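You operate a simulated robot arm through the tools that you are given. There is no shell and no other tool. Be economical: measure what you need, move in short steps, check, and stop when the job is done.

Carry out the task below with a simulated robot arm. There is one attempt and no reset: what you move stays moved.

TASK
Put the box labelled "spruce" from the garden table on the clear end of the green boards and the box that says "lamp" on top of the brown weight.
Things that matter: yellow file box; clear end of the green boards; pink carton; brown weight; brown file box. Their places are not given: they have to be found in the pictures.

It is judged by the outcome, as a careful person would: the job done as asked, and still so three seconds after it is handed in. It fails if anything else is knocked over, pushed out of place, dropped, spilled or broken.

THE ROBOT
A 7-joint arm with a two-finger parallel gripper, fixed in place. Base frame: the origin is at the foot of the arm, x ahead of it, y to its left, z up; the work surface is at about z = 720. Lengths are in mm, angles in rad, forces in N, time in s.
With the tool pointing down near the work surface it reaches from about 280 to 680 mm from the base axis. Its first joint turns from -1.152 to 1.152 rad. Payload 1.57 kg.
Tool frame: the origin (TCP) lies between the finger pads and is the grasp point; the fingertips stand 30 mm ahead of it; z points along the fingers, y is the line along which they close. The gripper opens to 110 mm. The fingers are 24 mm wide and 12 mm thick; the gripper's body (48 by 112 mm) begins 78 mm behind the TCP.
Orientation is that of the tool frame in the base frame, as a unit quaternion [x, y, z, w]. With the fingers straight down and closing along the base's y, the tool's x points along the base's -x, its y along +y and its z along -z.

THE INTERFACE
- The arm moves only by the tool jog_arm. Its argument "deltas" is one flat list of numbers, 7 for each row, row after row: the shift along the tool's x, y, z in mm, then the turn, a rotation vector about the tool's x, y, z in rad, then the gripper command, from -1 (shut) to 1 (fully open), values between in proportion. In form: [x, y, z, wx, wy, wz, jaw, x, y, z, wx, wy, wz, jaw, ...]. A call has 1 to 10 rows; each row shifts and turns the commanded pose from where the row before left it, along the tool's axes as they then stand. A row lasts 0.2 s, in which the tool goes at most 50 mm and 0.15 rad; a call with a longer step from one row to the next is refused whole, and so is a gripper value outside its range. A pose out of reach is approached as far as the arm can. The call stops where the force on the tool passes 40 N (or 10 N more than at its start, if that is more) or the arm is blocked; 0.2 s more then pass. The fingers move at their own pace (about 108 mm/s each) and stop on an object; they squeeze with about 34 N. The grip force told is the motor's: it shows also when the fingers shut on nothing. Time passes only in rows, and 0.2 s behind the last, so rows that do not move let the fingers close. It gives the time, the measured TCP pose, the force on the tool (base axes), the opening and the grip force at its end, in the units of the frame above (readings bear some noise).
- Cameras (640 x 400 px; columns grow to the right, rows downward): "scene" is fixed at [161.4, -417.2, 1397.1]; the picture's right is [0.61, -0.80, 0.00], its down [-0.53, -0.41, -0.74] and it looks along [0.59, 0.45, -0.67] (base axes); focal length 353 px, centre (320, 200). "wrist" rides on the gripper at [-36, 0, -80] in the tool frame; the picture's right is [0.00, -1.00, 0.00], its down [0.97, 0.00, -0.24] and it looks along [0.24, 0.00, 0.97] (tool axes); focal length 218 px, centre (320, 200).
- snapshot(camera): a new picture of that camera. No time passes.
- pixel_to_xyz(camera, pixels): there is no depth. For up to 12 entries [column, row, z] of the newest picture of that camera ("zoom" is the newest enlarged one), the place [x, y] in the base frame at which the ray of that pixel passes the height z, good to about 3 mm, but the place of the scene camera against the robot may be out by one fixed shift of up to 18 mm in any direction. No time passes.
- close_up(camera, box): a new picture of the part [left, top, right, bottom] of that camera's present view, enlarged. No time passes.
- hand_in(): hands the job in; it is judged then, once.

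Work in short steps. Measure before you move; look again where a grasp or a placing could have gone wrong, and mend it. You have 60 turns and 30 pictures in all, the two below and enlarged ones among them. Open the gripper and draw the arm clear of the work before you hand the job in, unless the task says otherwise; then end with one line.

The tools are called after "Call:" as name(argument=value, ...) on one line, values as JSON. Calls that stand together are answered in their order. jog_arm: Moves the arm, as the interface text tells. Its arguments: {"type":"object","properties":{"deltas":{"type":"array","items":{"type":"number"}}},"required":["deltas"]} The other tools are called the same way: snapshot (camera) takes a picture; pixel_to_xyz (camera, pixels) gives the place at which the rays of pixels pass given heights; close_up (camera, box) takes an enlarged picture of a part of a camera's view; hand_in () hands the job in.

At the start:

```text
t: 0.0
position: [401.3, 169.9, 1101.0]
tool_rot: [-0.001, 1.0, 0.0, 0.0]
wrist_force: [-0.5, -0.9, 0.8]
width: 110.1
finger_force: 0.0
```

scene: 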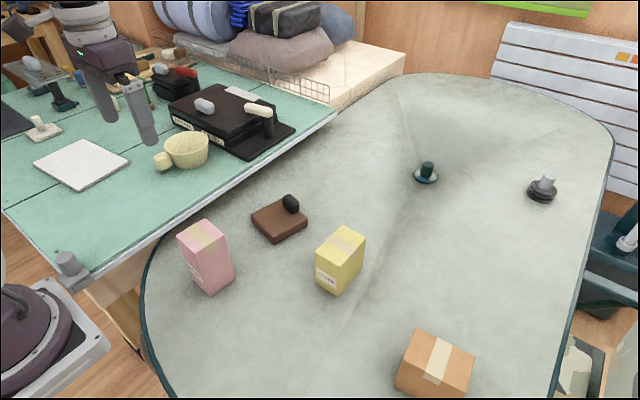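
wrist: 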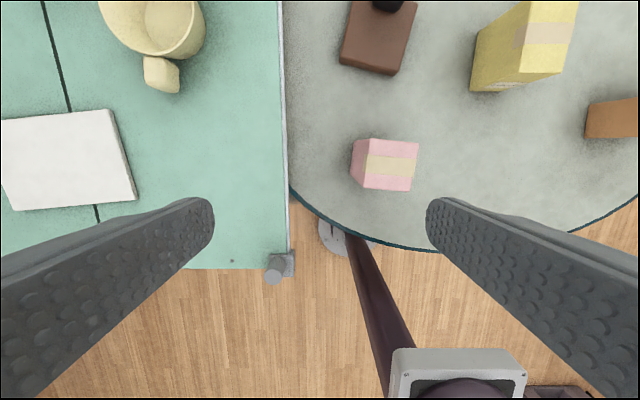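

The labels are unreadable at this size, so I enlarge the boxes and the green boards.

Call:
close_up(camera="scene", box=[160, 180, 380, 318])

Call:
close_up(camera="scene", box=[0, 50, 340, 262])

Call:
close_up(camera="scene", box=[380, 300, 500, 400])

```text
2.90 times, centred on (270, 249) of scene
```

zoom: 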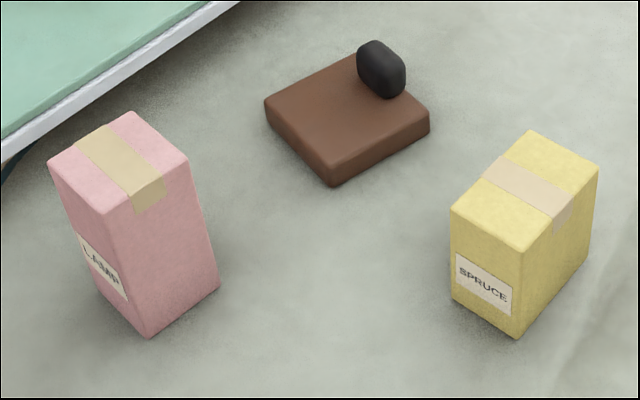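

```text
1.88 times, centred on (170, 156) of scene
```

zoom: 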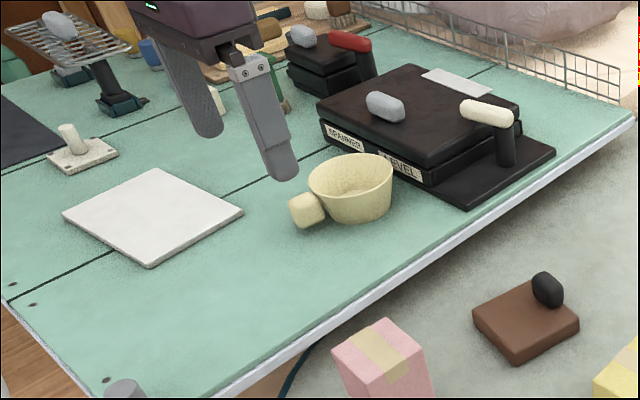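

```text
4.00 times, centred on (440, 350) of scene
```

zoom: 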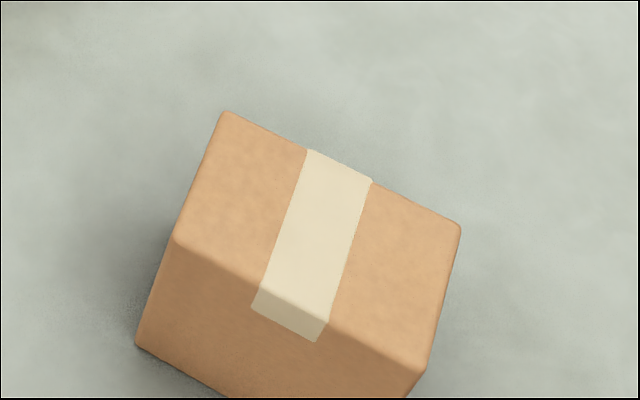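

Yellow is "spruce", pink is "lamp". I measure box heights and positions and the green boards' edges.

Call:
pixel_to_xyz(camera="scene", pixels=[[210.3, 296.6, 720], [196.6, 253.8, 820], [196.6, 253.8, 860], [337.9, 296.6, 720], [339.3, 267.3, 780], [339.3, 267.3, 820], [274.5, 243.8, 720], [273.5, 237, 735], [273.5, 237, 750], [275, 225, 740], [92, 277, 720], [130, 160, 720]])

Call:
pixel_to_xyz(camera="wrist", pixels=[[351, 180, 720], [364, 188, 820], [412, 191, 820], [418, 144, 820], [369, 139, 820], [472, 90, 720], [340, 64, 720], [393, 76, 720], [288, 266, 720], [285, 5, 720], [290, 190, 720], [135, 200, 720]])

```text
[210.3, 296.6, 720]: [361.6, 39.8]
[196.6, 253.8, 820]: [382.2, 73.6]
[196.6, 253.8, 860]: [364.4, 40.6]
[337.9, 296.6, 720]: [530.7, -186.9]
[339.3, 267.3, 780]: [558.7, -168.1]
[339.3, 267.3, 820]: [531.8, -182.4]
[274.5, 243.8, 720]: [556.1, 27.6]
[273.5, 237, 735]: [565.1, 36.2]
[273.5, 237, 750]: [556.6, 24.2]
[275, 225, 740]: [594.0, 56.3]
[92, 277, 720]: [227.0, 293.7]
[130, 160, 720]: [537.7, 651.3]
```

```text
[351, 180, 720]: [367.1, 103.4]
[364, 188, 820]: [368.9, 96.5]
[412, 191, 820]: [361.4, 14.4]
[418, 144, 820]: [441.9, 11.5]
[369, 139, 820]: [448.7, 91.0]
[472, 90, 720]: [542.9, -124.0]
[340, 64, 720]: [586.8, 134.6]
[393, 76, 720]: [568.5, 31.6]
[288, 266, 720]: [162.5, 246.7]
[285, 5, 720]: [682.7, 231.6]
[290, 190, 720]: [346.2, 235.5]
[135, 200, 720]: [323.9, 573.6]
```

Pink top z≈860, yellow ≈820, weight top ≈750; the green boards look about 60 mm above the garden table. I move the wrist camera nearer over the pink carton, weight and yellow box.

Call:
jog_arm(deltas=[-32, -22, 10, 0, 0, 0, 1, -32, -22, 10, 0, 0, 0, 1, -32, -22, 10, 0, 0, 0, 1, -32, -22, 10, 0, 0, 0, 1, -32, -22, 10, 0, 0, 0, 1, 0, 0, 0, 0, 0, 0, 1])

Call:
snapshot(camera="wrist")

```text
t: 1.4
position: [561.1, 59.2, 1049.4]
tool_rot: [0.0, 1.0, 0.0, -0.001]
wrist_force: [0.6, -1.0, 1.0]
width: 109.9
finger_force: 0.0
```

```text
24 pictures are left
```

wrist: 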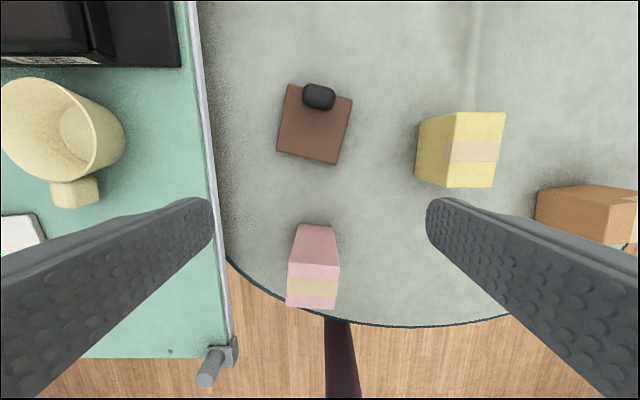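

The view shows all three objects clear. I enlarge them for corner measurements.

Call:
close_up(camera="wrist", box=[260, 60, 520, 222])

Call:
close_up(camera="wrist", box=[260, 215, 420, 315])

```text
2.46 times, centred on (390, 141) of wrist
```

zoom: 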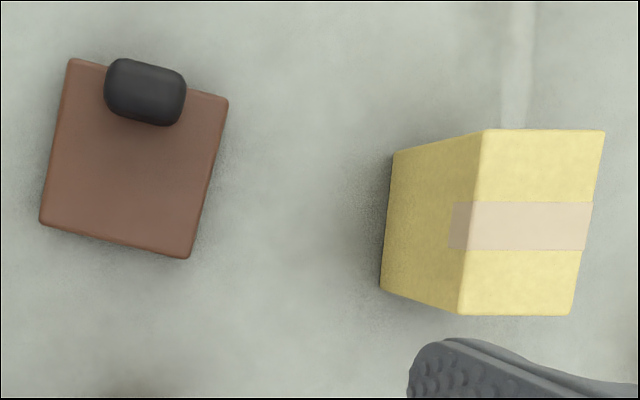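

```text
4.00 times, centred on (340, 265) of wrist
```

zoom: 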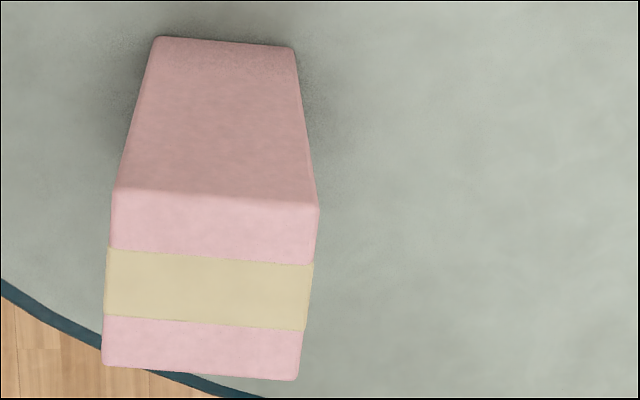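

Call:
pixel_to_xyz(camera="wrist", pixels=[[288.4, 83.3, 750], [352.6, 100.3, 750], [336.3, 164.6, 750], [276.2, 149.9, 750], [327, 111.3, 760], [303.8, 106.4, 760], [288.5, 262.3, 860], [339.5, 266.3, 860], [334.3, 310, 860], [285.8, 306, 860], [298.8, 224.3, 720], [333.3, 226.8, 720]])

Call:
pixel_to_xyz(camera="wrist", pixels=[[456.7, 112.5, 820], [505.4, 112.5, 820], [492, 187.7, 820], [446.5, 187.7, 820], [419.3, 121.9, 720], [414.8, 177.6, 720], [228, 358, 780], [211, 180, 780], [190, 10, 780], [60, 205, 780], [41, 235, 785]])

```text
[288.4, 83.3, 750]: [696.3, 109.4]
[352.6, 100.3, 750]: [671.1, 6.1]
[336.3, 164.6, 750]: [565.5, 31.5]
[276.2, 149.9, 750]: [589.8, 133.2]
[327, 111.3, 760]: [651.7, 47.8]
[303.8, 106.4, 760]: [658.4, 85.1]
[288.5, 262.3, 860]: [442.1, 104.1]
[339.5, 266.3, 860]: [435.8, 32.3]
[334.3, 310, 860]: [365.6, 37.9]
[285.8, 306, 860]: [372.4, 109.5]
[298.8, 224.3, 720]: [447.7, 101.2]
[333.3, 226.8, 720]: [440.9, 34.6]
```

```text
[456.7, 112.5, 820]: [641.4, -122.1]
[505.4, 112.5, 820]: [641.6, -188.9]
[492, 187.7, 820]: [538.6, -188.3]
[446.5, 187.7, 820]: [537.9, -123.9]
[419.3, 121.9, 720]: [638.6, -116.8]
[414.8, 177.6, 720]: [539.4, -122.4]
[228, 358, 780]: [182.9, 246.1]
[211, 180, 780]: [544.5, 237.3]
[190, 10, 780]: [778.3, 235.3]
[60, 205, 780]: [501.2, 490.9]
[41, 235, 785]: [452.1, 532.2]
```

Pink: centre (404,71), ~71 square, turned −0.087. Weight: centre (631,70), turned −0.238, knob on its far edge. Yellow: centre (590,−155), 103 × 66, square to the base. Boards' top is at about z≈797. I go above the yellow box.

Call:
jog_arm(deltas=[-4.8, -35.8, 20, 0, 0, 0, 1, -4.8, -35.8, 20, 0, 0, 0, 1, -4.8, -35.8, 20, 0, 0, 0, 1, -4.8, -35.8, 20, 0, 0, 0, 1, -4.8, -35.8, 20, 0, 0, 0, 1, -4.8, -35.8, 20, 0, 0, 0, 1, 0, 0, 0, 0, 0, 0, 1])

Call:
snapshot(camera="wrist")

```text
t: 3.0
position: [591.6, -155.9, 931.9]
tool_rot: [-0.001, 1.0, 0.0, 0.0]
wrist_force: [1.2, 0.5, -0.1]
width: 109.9
finger_force: 0.0
```

```text
21 pictures are left
```

wrist: 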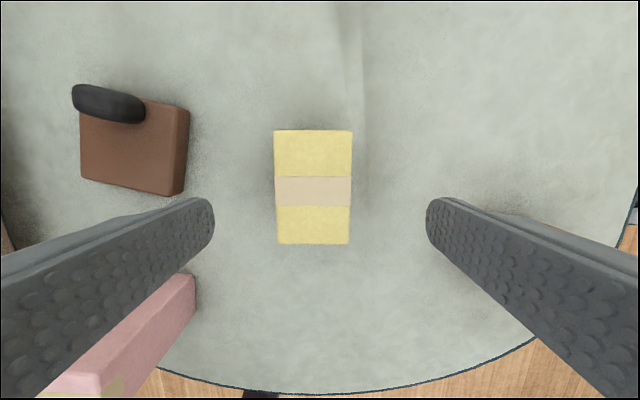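

Call:
pixel_to_xyz(camera="wrist", pixels=[[274.5, 130, 820], [351.5, 131, 820], [350, 243.5, 820], [275, 243.5, 820], [274.5, 130, 815], [351.5, 131, 815]])

```text
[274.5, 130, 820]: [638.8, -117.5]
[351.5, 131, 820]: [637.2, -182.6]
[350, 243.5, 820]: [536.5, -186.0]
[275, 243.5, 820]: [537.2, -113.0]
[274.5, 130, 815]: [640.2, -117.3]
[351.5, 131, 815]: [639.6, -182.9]
```

The box centre reads (588,−150). I shift 6 mm and descend to TCP z≈790, then close.

Call:
jog_arm(deltas=[3, 6, 10, 0, 0, 0, 1, 0, 0, 40, 0, 0, 0, 1, 0, 0, 40, 0, 0, 0, 1, 0, 0, 30, 0, 0, 0, 1, 0, 0, 22, 0, 0, 0, 1, 0, 0, 0, 0, 0, 0, 1, 0, 0, 0, 0, 0, 0, -1, 0, 0, 0, 0, 0, 0, -1, 0, 0, 0, 0, 0, 0, -1])

```text
t: 5.0
position: [586.4, -147.4, 790.5]
tool_rot: [0.0, 1.0, -0.001, 0.0]
wrist_force: [-0.1, -0.4, 0.6]
width: 65.0
finger_force: 34.2
```

Held at width 65. Lift straight up.

Call:
jog_arm(deltas=[0, 0, -15, 0, 0, 0, -1, 0, 0, -35, 0, 0, 0, -1, 0, 0, -45, 0, 0, 0, -1, 0, 0, -45, 0, 0, 0, -1, 0, 0, -45, 0, 0, 0, -1, 0, 0, -25, 0, 0, 0, -1, 0, 0, 0, 0, 0, 0, -1])

Call:
snapshot(camera="wrist")

```text
t: 6.6
position: [587.2, -149.0, 999.4]
tool_rot: [0.0, 1.0, -0.001, 0.0]
wrist_force: [-0.1, 0.0, -2.8]
width: 64.8
finger_force: 34.3
```

```text
20 pictures are left
```

wrist: 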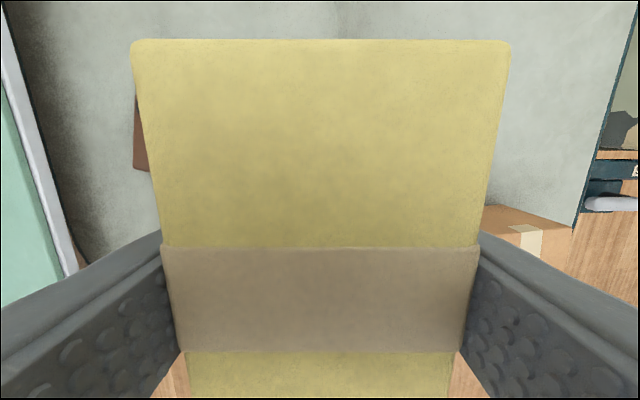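

Held straight. Box bottom is at ≈929, above everything on the way; I carry it toward (330,350).

Call:
jog_arm(deltas=[19.8, 38.4, 0, 0, 0, 0, -1, 19.8, 38.4, 0, 0, 0, 0, -1, 19.8, 38.4, 0, 0, 0, 0, -1, 19.8, 38.4, 0, 0, 0, 0, -1, 19.8, 38.4, 0, 0, 0, 0, -1, 19.8, 38.4, 0, 0, 0, 0, -1, 19.8, 38.4, 0, 0, 0, 0, -1])

Call:
jog_arm(deltas=[19.8, 38.4, 0, 0, 0, 0, -1, 19.8, 38.4, 0, 0, 0, 0, -1, 19.8, 38.4, 0, 0, 0, 0, -1, 19.8, 38.4, 0, 0, 0, 0, -1, 19.8, 38.4, 0, 0, 0, 0, -1, 19.8, 38.4, 0, 0, 0, 0, -1, 0, 0, 0, 0, 0, 0, -1])

Call:
snapshot(camera="wrist")

Call:
snapshot(camera="scene")

```text
t: 8.2
position: [449.0, 120.1, 997.8]
tool_rot: [0.0, 1.0, 0.0, 0.0]
wrist_force: [0.1, -0.2, -3.1]
width: 64.9
finger_force: 33.9
```

```text
t: 9.8
position: [330.7, 350.5, 997.2]
tool_rot: [0.0, 1.0, 0.0, 0.0]
wrist_force: [0.2, 0.1, -3.1]
width: 64.6
finger_force: 33.9
```

```text
19 pictures are left
```

wrist: 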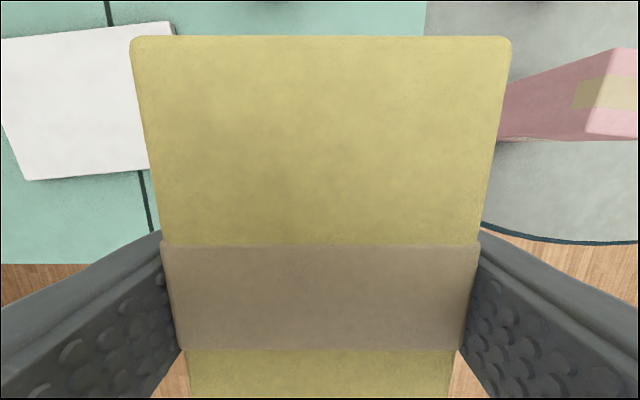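

```text
18 pictures are left
```

scene: 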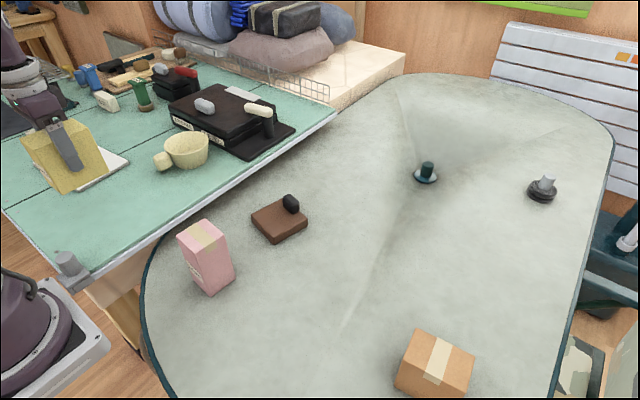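

Call:
pixel_to_xyz(camera="wrist", pixels=[[172, 22, 800], [148, 169, 800], [28, 181, 800], [50, 264, 797], [425, 10, 797], [150, 215, 797]])

Call:
pixel_to_xyz(camera="scene", pixels=[[128, 160, 797], [85, 189, 797], [33, 165, 797], [88, 272, 797], [4, 208, 797], [155, 160, 800]])

```text
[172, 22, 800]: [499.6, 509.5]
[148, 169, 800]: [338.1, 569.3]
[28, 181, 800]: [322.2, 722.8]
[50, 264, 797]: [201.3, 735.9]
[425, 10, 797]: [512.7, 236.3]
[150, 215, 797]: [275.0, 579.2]
```

```text
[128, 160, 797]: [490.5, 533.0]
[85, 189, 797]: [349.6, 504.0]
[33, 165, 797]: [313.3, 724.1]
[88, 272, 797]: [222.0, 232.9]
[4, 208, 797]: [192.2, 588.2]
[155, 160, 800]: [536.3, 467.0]
```

The landing area (x 279–382, y 318–383) is clear of the tile (y>500) and the edges. I descend to just above the surface.

Call:
jog_arm(deltas=[0, 0, 40, 0, 0, 0, -1, 0, 0, 40, 0, 0, 0, -1, 0, 0, 30, 0, 0, 0, -1, 0, 0, 10, 0, 0, 0, -1, 0, 0, 3, 0, 0, 0, -1, 0, 0, 0, 0, 0, 0, -1])

```text
t: 11.2
position: [330.8, 348.8, 876.7]
tool_rot: [0.0, 1.0, 0.0, 0.0]
wrist_force: [1.0, 0.0, -2.6]
width: 64.8
finger_force: 33.5
```

Call:
jog_arm(deltas=[0, 0, 2, 0, 0, 0, -1, 0, 0, 2, 0, 0, 0, -1, 0, 0, 2, 0, 0, 0, -1, 0, 0, 2, 0, 0, 0, -1, 0, 0, 0, 0, 0, 0, -1])

```text
t: 12.4
position: [329.4, 351.7, 869.6]
tool_rot: [0.0, 1.0, 0.001, 0.001]
wrist_force: [-1.5, -3.0, 32.0]
width: 65.0
finger_force: 34.6
```

32 N upward: the box is seated on the boards. I ease up 1 mm, open, and rise.

Call:
jog_arm(deltas=[0, 0, -1, 0, 0, 0, -1, 0, 0, 0, 0, 0, 0, -0.2, 0, 0, 0, 0, 0, 0, 0.6, 0, 0, 0, 0, 0, 0, 1, 0, 0, -20, 0, 0, 0, 1, 0, 0, -40, 0, 0, 0, 1, 0, 0, -45, 0, 0, 0, 1, 0, 0, -45, 0, 0, 0, 1, 0, 0, 0, 0, 0, 0, 1])

Call:
snapshot(camera="scene")

```text
t: 14.4
position: [332.1, 347.7, 1020.3]
tool_rot: [-0.001, 1.0, 0.0, 0.0]
wrist_force: [-1.3, -0.2, -0.6]
width: 110.0
finger_force: 0.1
```

```text
17 pictures are left
```

scene: 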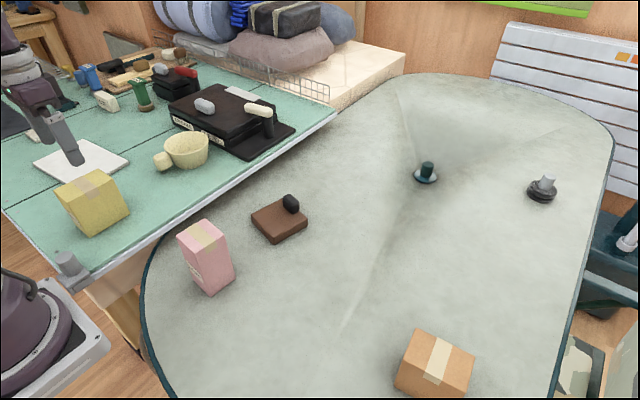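

Spruce box stands on the clear end. Next I go over the pink carton and turn to match its yaw.

Call:
jog_arm(deltas=[-10.3, -39.5, 0, 0, 0, 0, 1, -10.3, -39.5, 0, 0, 0, 0, 1, -10.3, -39.5, 0, 0, 0, 0, 1, -10.3, -39.5, 0, 0, 0, 0, 1, -10.3, -39.5, 0, 0, 0, 0, 1, -10.3, -39.5, 0, 0, 0, 0, 1, -10.3, -39.5, 0, 0, 0, 0, 1, 0, 0, 25, 0, 0, 0.087, 1, 0, 0, 25, 0, 0, 0, 1, 0, 0, 0, 0, 0, 0, 1])

Call:
snapshot(camera="wrist")

```text
t: 16.6
position: [400.0, 74.0, 968.4]
tool_rot: [0.044, 0.999, 0.0, 0.0]
wrist_force: [-0.3, 0.4, 0.1]
width: 110.2
finger_force: 0.0
```

```text
16 pictures are left
```

wrist: 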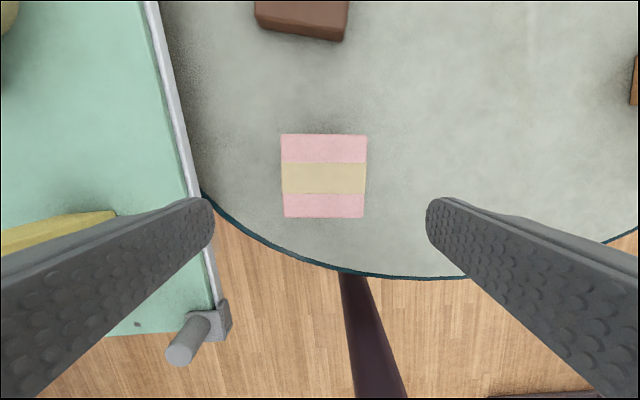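

Call:
pixel_to_xyz(camera="wrist", pixels=[[281.5, 134, 860], [367, 135.5, 860], [363.5, 218.5, 860], [284, 217.5, 860]])

```text
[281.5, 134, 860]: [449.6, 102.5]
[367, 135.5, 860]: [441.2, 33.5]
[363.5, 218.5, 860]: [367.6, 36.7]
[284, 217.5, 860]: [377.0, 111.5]
```

Carton centre ≈(409,71). Shift, descend to TCP z≈815, and close.

Call:
jog_arm(deltas=[-7.7, -2.1, 10, 0, 0, 0, 1, 0, 0, 40, 0, 0, 0, 1, 0, 0, 40, 0, 0, 0, 1, 0, 0, 40, 0, 0, 0, 1, 0, 0, 23, 0, 0, 0, 1, 0, 0, 0, 0, 0, 0, 1, 0, 0, 0, 0, 0, 0, -1, 0, 0, 0, 0, 0, 0, -1, 0, 0, 0, 0, 0, 0, -1])

Call:
snapshot(camera="wrist")

```text
t: 18.6
position: [410.0, 70.6, 815.4]
tool_rot: [0.044, 0.999, 0.0, 0.0]
wrist_force: [1.1, 0.5, -0.2]
width: 69.6
finger_force: 33.8
```

```text
15 pictures are left
```

wrist: 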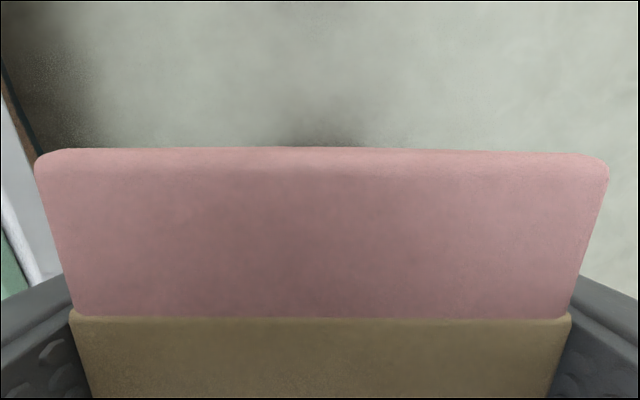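

Gripped at 69.6 with the carton centred. Lift to z≈975, turn to the weight's yaw, and move part way so the camera sees the weight ahead of the carton.

Call:
jog_arm(deltas=[0, 0, -15, 0, 0, 0, -1, 0, 0, -35, 0, 0, 0, -1, 0, 0, -45, 0, 0, 0, -1, 0, 0, -45, 0, 0, 0, -1, 0, 0, -20, 0, 0, 0.076, -1, 0, 0, 0, 0, 0, 0.075, -1, -30.6, 8.1, 0, 0, 0, 0, -1, -30.6, 8.1, 0, 0, 0, 0, -1, -30.7, 8.2, 0, 0, 0, 0, -1, 0, 0, 0, 0, 0, 0, -1])

Call:
snapshot(camera="wrist")

Call:
close_up(camera="scene", box=[160, 100, 400, 250])

```text
t: 20.8
position: [503.8, 74.3, 977.1]
tool_rot: [0.118, 0.993, 0.0, 0.0]
wrist_force: [0.1, 0.4, -2.4]
width: 69.8
finger_force: 34.1
```

```text
14 pictures are left
```

wrist: 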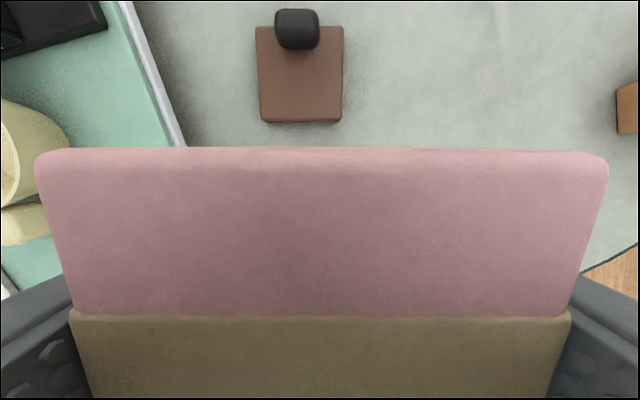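

```text
2.67 times, centred on (280, 175) of scene
```

zoom: 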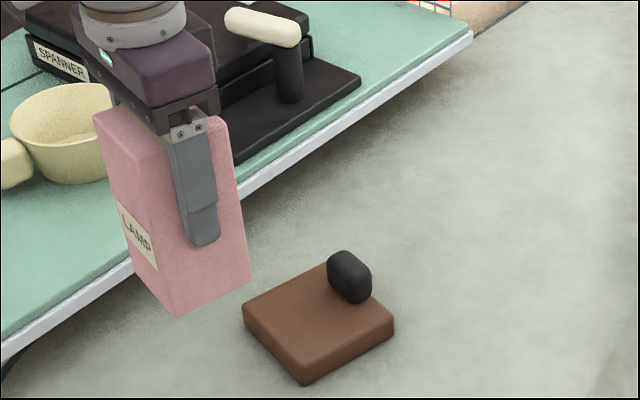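

Call:
close_up(camera="wrist", box=[220, 0, 380, 100])

Call:
close_up(camera="wrist", box=[220, 60, 380, 160])

Call:
pixel_to_xyz(camera="wrist", pixels=[[256.5, 27, 750], [344, 26.5, 750], [342, 120, 750], [261.5, 119.5, 750], [297, 49, 760], [297, 49, 780], [262, 122.5, 720], [340, 123.5, 720]])

```text
4.00 times, centred on (300, 50) of wrist
```

zoom: 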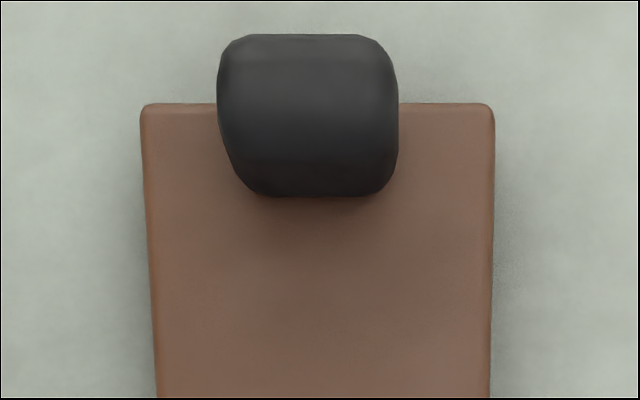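

```text
4.00 times, centred on (300, 110) of wrist
```

zoom: 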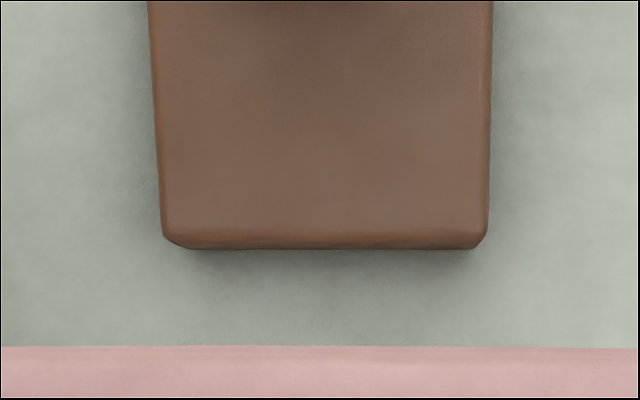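

```text
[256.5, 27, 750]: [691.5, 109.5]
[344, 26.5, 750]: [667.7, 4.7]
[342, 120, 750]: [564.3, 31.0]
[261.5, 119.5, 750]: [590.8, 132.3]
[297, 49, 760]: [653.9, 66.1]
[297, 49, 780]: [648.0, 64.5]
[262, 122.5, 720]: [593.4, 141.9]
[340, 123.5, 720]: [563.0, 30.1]
```

Weight centre ≈(628.6,69.4), knob's near side ≈24 mm beyond centre. Target for carton centre: (610,74). I move over it and check.

Call:
jog_arm(deltas=[-34.3, 8.5, 0, 0, 0, 0, -1, -34.3, 8.5, 0, 0, 0, 0, -1, -34.4, 8.4, 0, 0, 0, 0, -1, 0, 0, 40, 0, 0, 0, -1, 0, 0, 30, 0, 0, 0, -1, 0, 0, 10, 0, 0, 0, -1, 0, 0, 0, 0, 0, 0, -1])

Call:
close_up(camera="scene", box=[160, 120, 400, 270])

```text
t: 22.4
position: [610.6, 74.2, 896.3]
tool_rot: [0.119, 0.993, 0.0, 0.001]
wrist_force: [1.4, -0.3, -2.6]
width: 69.7
finger_force: 33.7
```

```text
2.67 times, centred on (280, 195) of scene
```

zoom: 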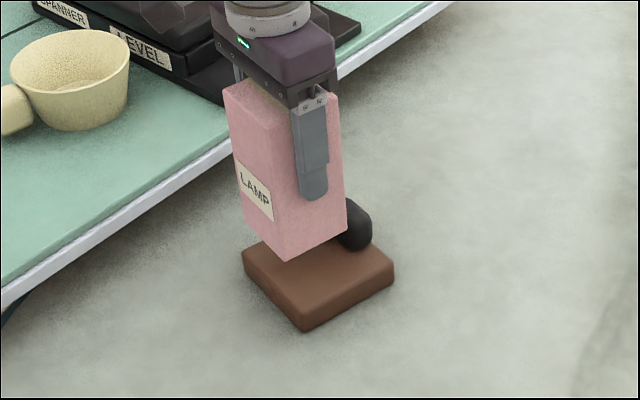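

Aligned, with the carton bottom ≈50 mm above the weight. I lower to just above it.

Call:
jog_arm(deltas=[0, 0, 15, 0, 0, 0, -1, 0, 0, 15, 0, 0, 0, -1, 0, 0, 10, 0, 0, 0, -1, 0, 0, 5, 0, 0, 0, -1, 0, 0, 0, 0, 0, 0, -1])

Call:
close_up(camera="scene", box=[220, 160, 340, 260])

```text
t: 23.6
position: [610.2, 74.9, 851.9]
tool_rot: [0.118, 0.993, 0.0, 0.0]
wrist_force: [0.3, -0.3, -2.0]
width: 69.6
finger_force: 33.7
```

```text
4.00 times, centred on (280, 210) of scene
```

zoom: 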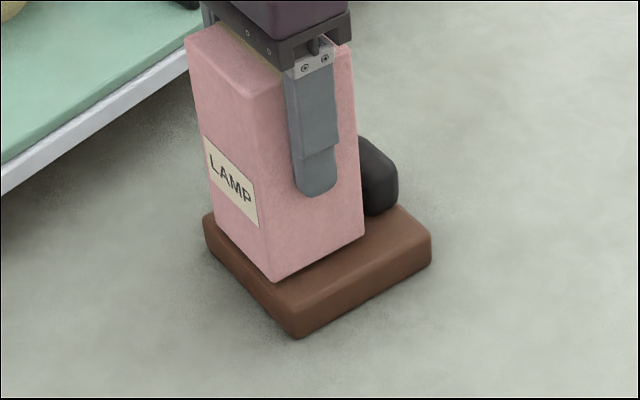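

Close and clear of the knob. I lower in 2 mm steps until it takes load.

Call:
jog_arm(deltas=[0, 0, 2, 0, 0, 0, -1, 0, 0, 2, 0, 0, 0, -1, 0, 0, 1, 0, 0, 0, -1, 0, 0, 0, 0, 0, 0, -1])

```text
t: 24.6
position: [610.3, 74.4, 846.2]
tool_rot: [0.118, 0.993, 0.0, 0.001]
wrist_force: [-0.4, -0.9, -3.3]
width: 69.9
finger_force: 34.4
```

Call:
jog_arm(deltas=[0, 0, 1, 0, 0, 0, -1, 0, 0, 1, 0, 0, 0, -1, 0, 0, 1, 0, 0, 0, -1, 0, 0, 0, 0, 0, 0, -1])

```text
t: 25.6
position: [611.4, 74.1, 845.8]
tool_rot: [0.12, 0.993, 0.0, 0.002]
wrist_force: [-5.9, 1.4, 32.4]
width: 70.0
finger_force: 33.5
```

Seated (32 N). Ease 1 mm, open, rise.

Call:
jog_arm(deltas=[0, 0, -1.2, 0, 0, 0, -1, 0, 0, 0, 0, 0, 0, -0.1, 0, 0, 0, 0, 0, 0, 0.6, 0, 0, 0, 0, 0, 0, 1, 0, 0, -20, 0, 0, 0, 1, 0, 0, -40, 0, 0, 0, 1, 0, 0, -45, 0, 0, 0, 1, 0, 0, -45, 0, 0, 0, 1, 0, 0, 0, 0, 0, 0, 1])

Call:
snapshot(camera="wrist")

Call:
snapshot(camera="scene")

```text
t: 27.6
position: [609.8, 74.1, 995.2]
tool_rot: [0.12, 0.993, 0.001, 0.0]
wrist_force: [-1.0, 0.7, 0.2]
width: 109.8
finger_force: 0.0
```

```text
8 pictures are left
```

wrist: 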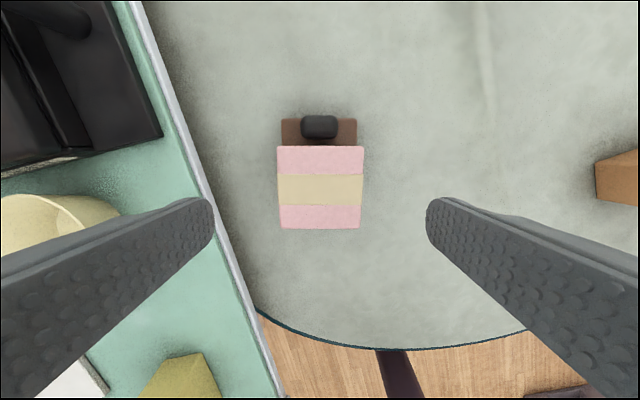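

```text
7 pictures are left
```

scene: 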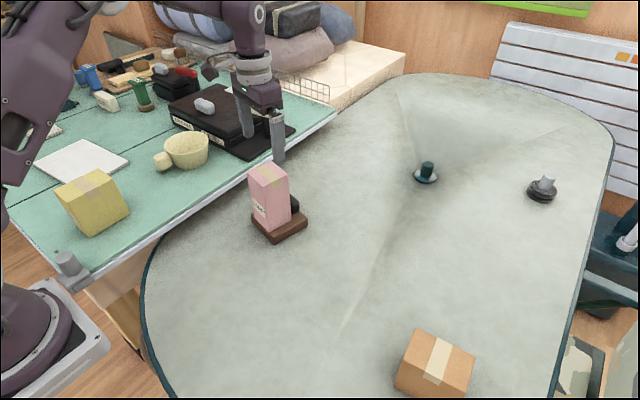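

Both boxes stand as wanted. I draw the arm up and back, then look once more.

Call:
jog_arm(deltas=[0, 0, -40, 0, 0, 0, 1, 0, 0, -40, 0, 0, 0, 1, 30, 0, -20, 0, 0, 0, 1, 40, 0, 0, 0, 0, 0, 1, 40, 0, 0, 0, 0, 0, 1, 40, 0, 0, 0, 0, 0, 1, 0, 0, 0, 0, 0, 0, 1])

Call:
snapshot(camera="scene")

```text
t: 29.2
position: [465.0, 106.9, 1092.4]
tool_rot: [0.119, 0.993, 0.0, -0.001]
wrist_force: [0.2, 0.2, 0.6]
width: 110.1
finger_force: 0.1
```

```text
6 pictures are left
```

scene: 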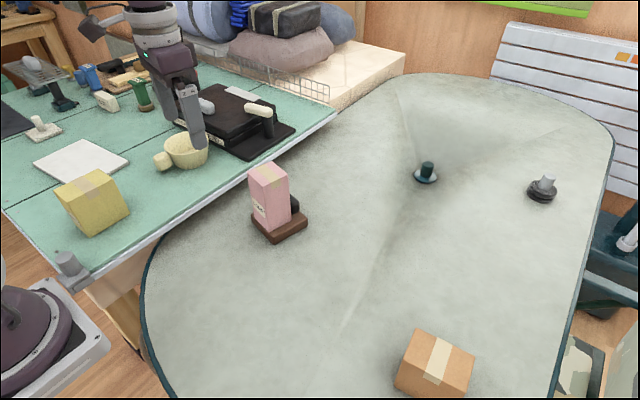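

Everything is in place and the arm is clear.

Call:
hand_in()

```text
The job is handed in.
```

The yellow "spruce" box now stands on the clear end of the green boards and the pink "lamp" box stands on the brown weight; nothing else looked moved in the last picture, and the job is handed in.
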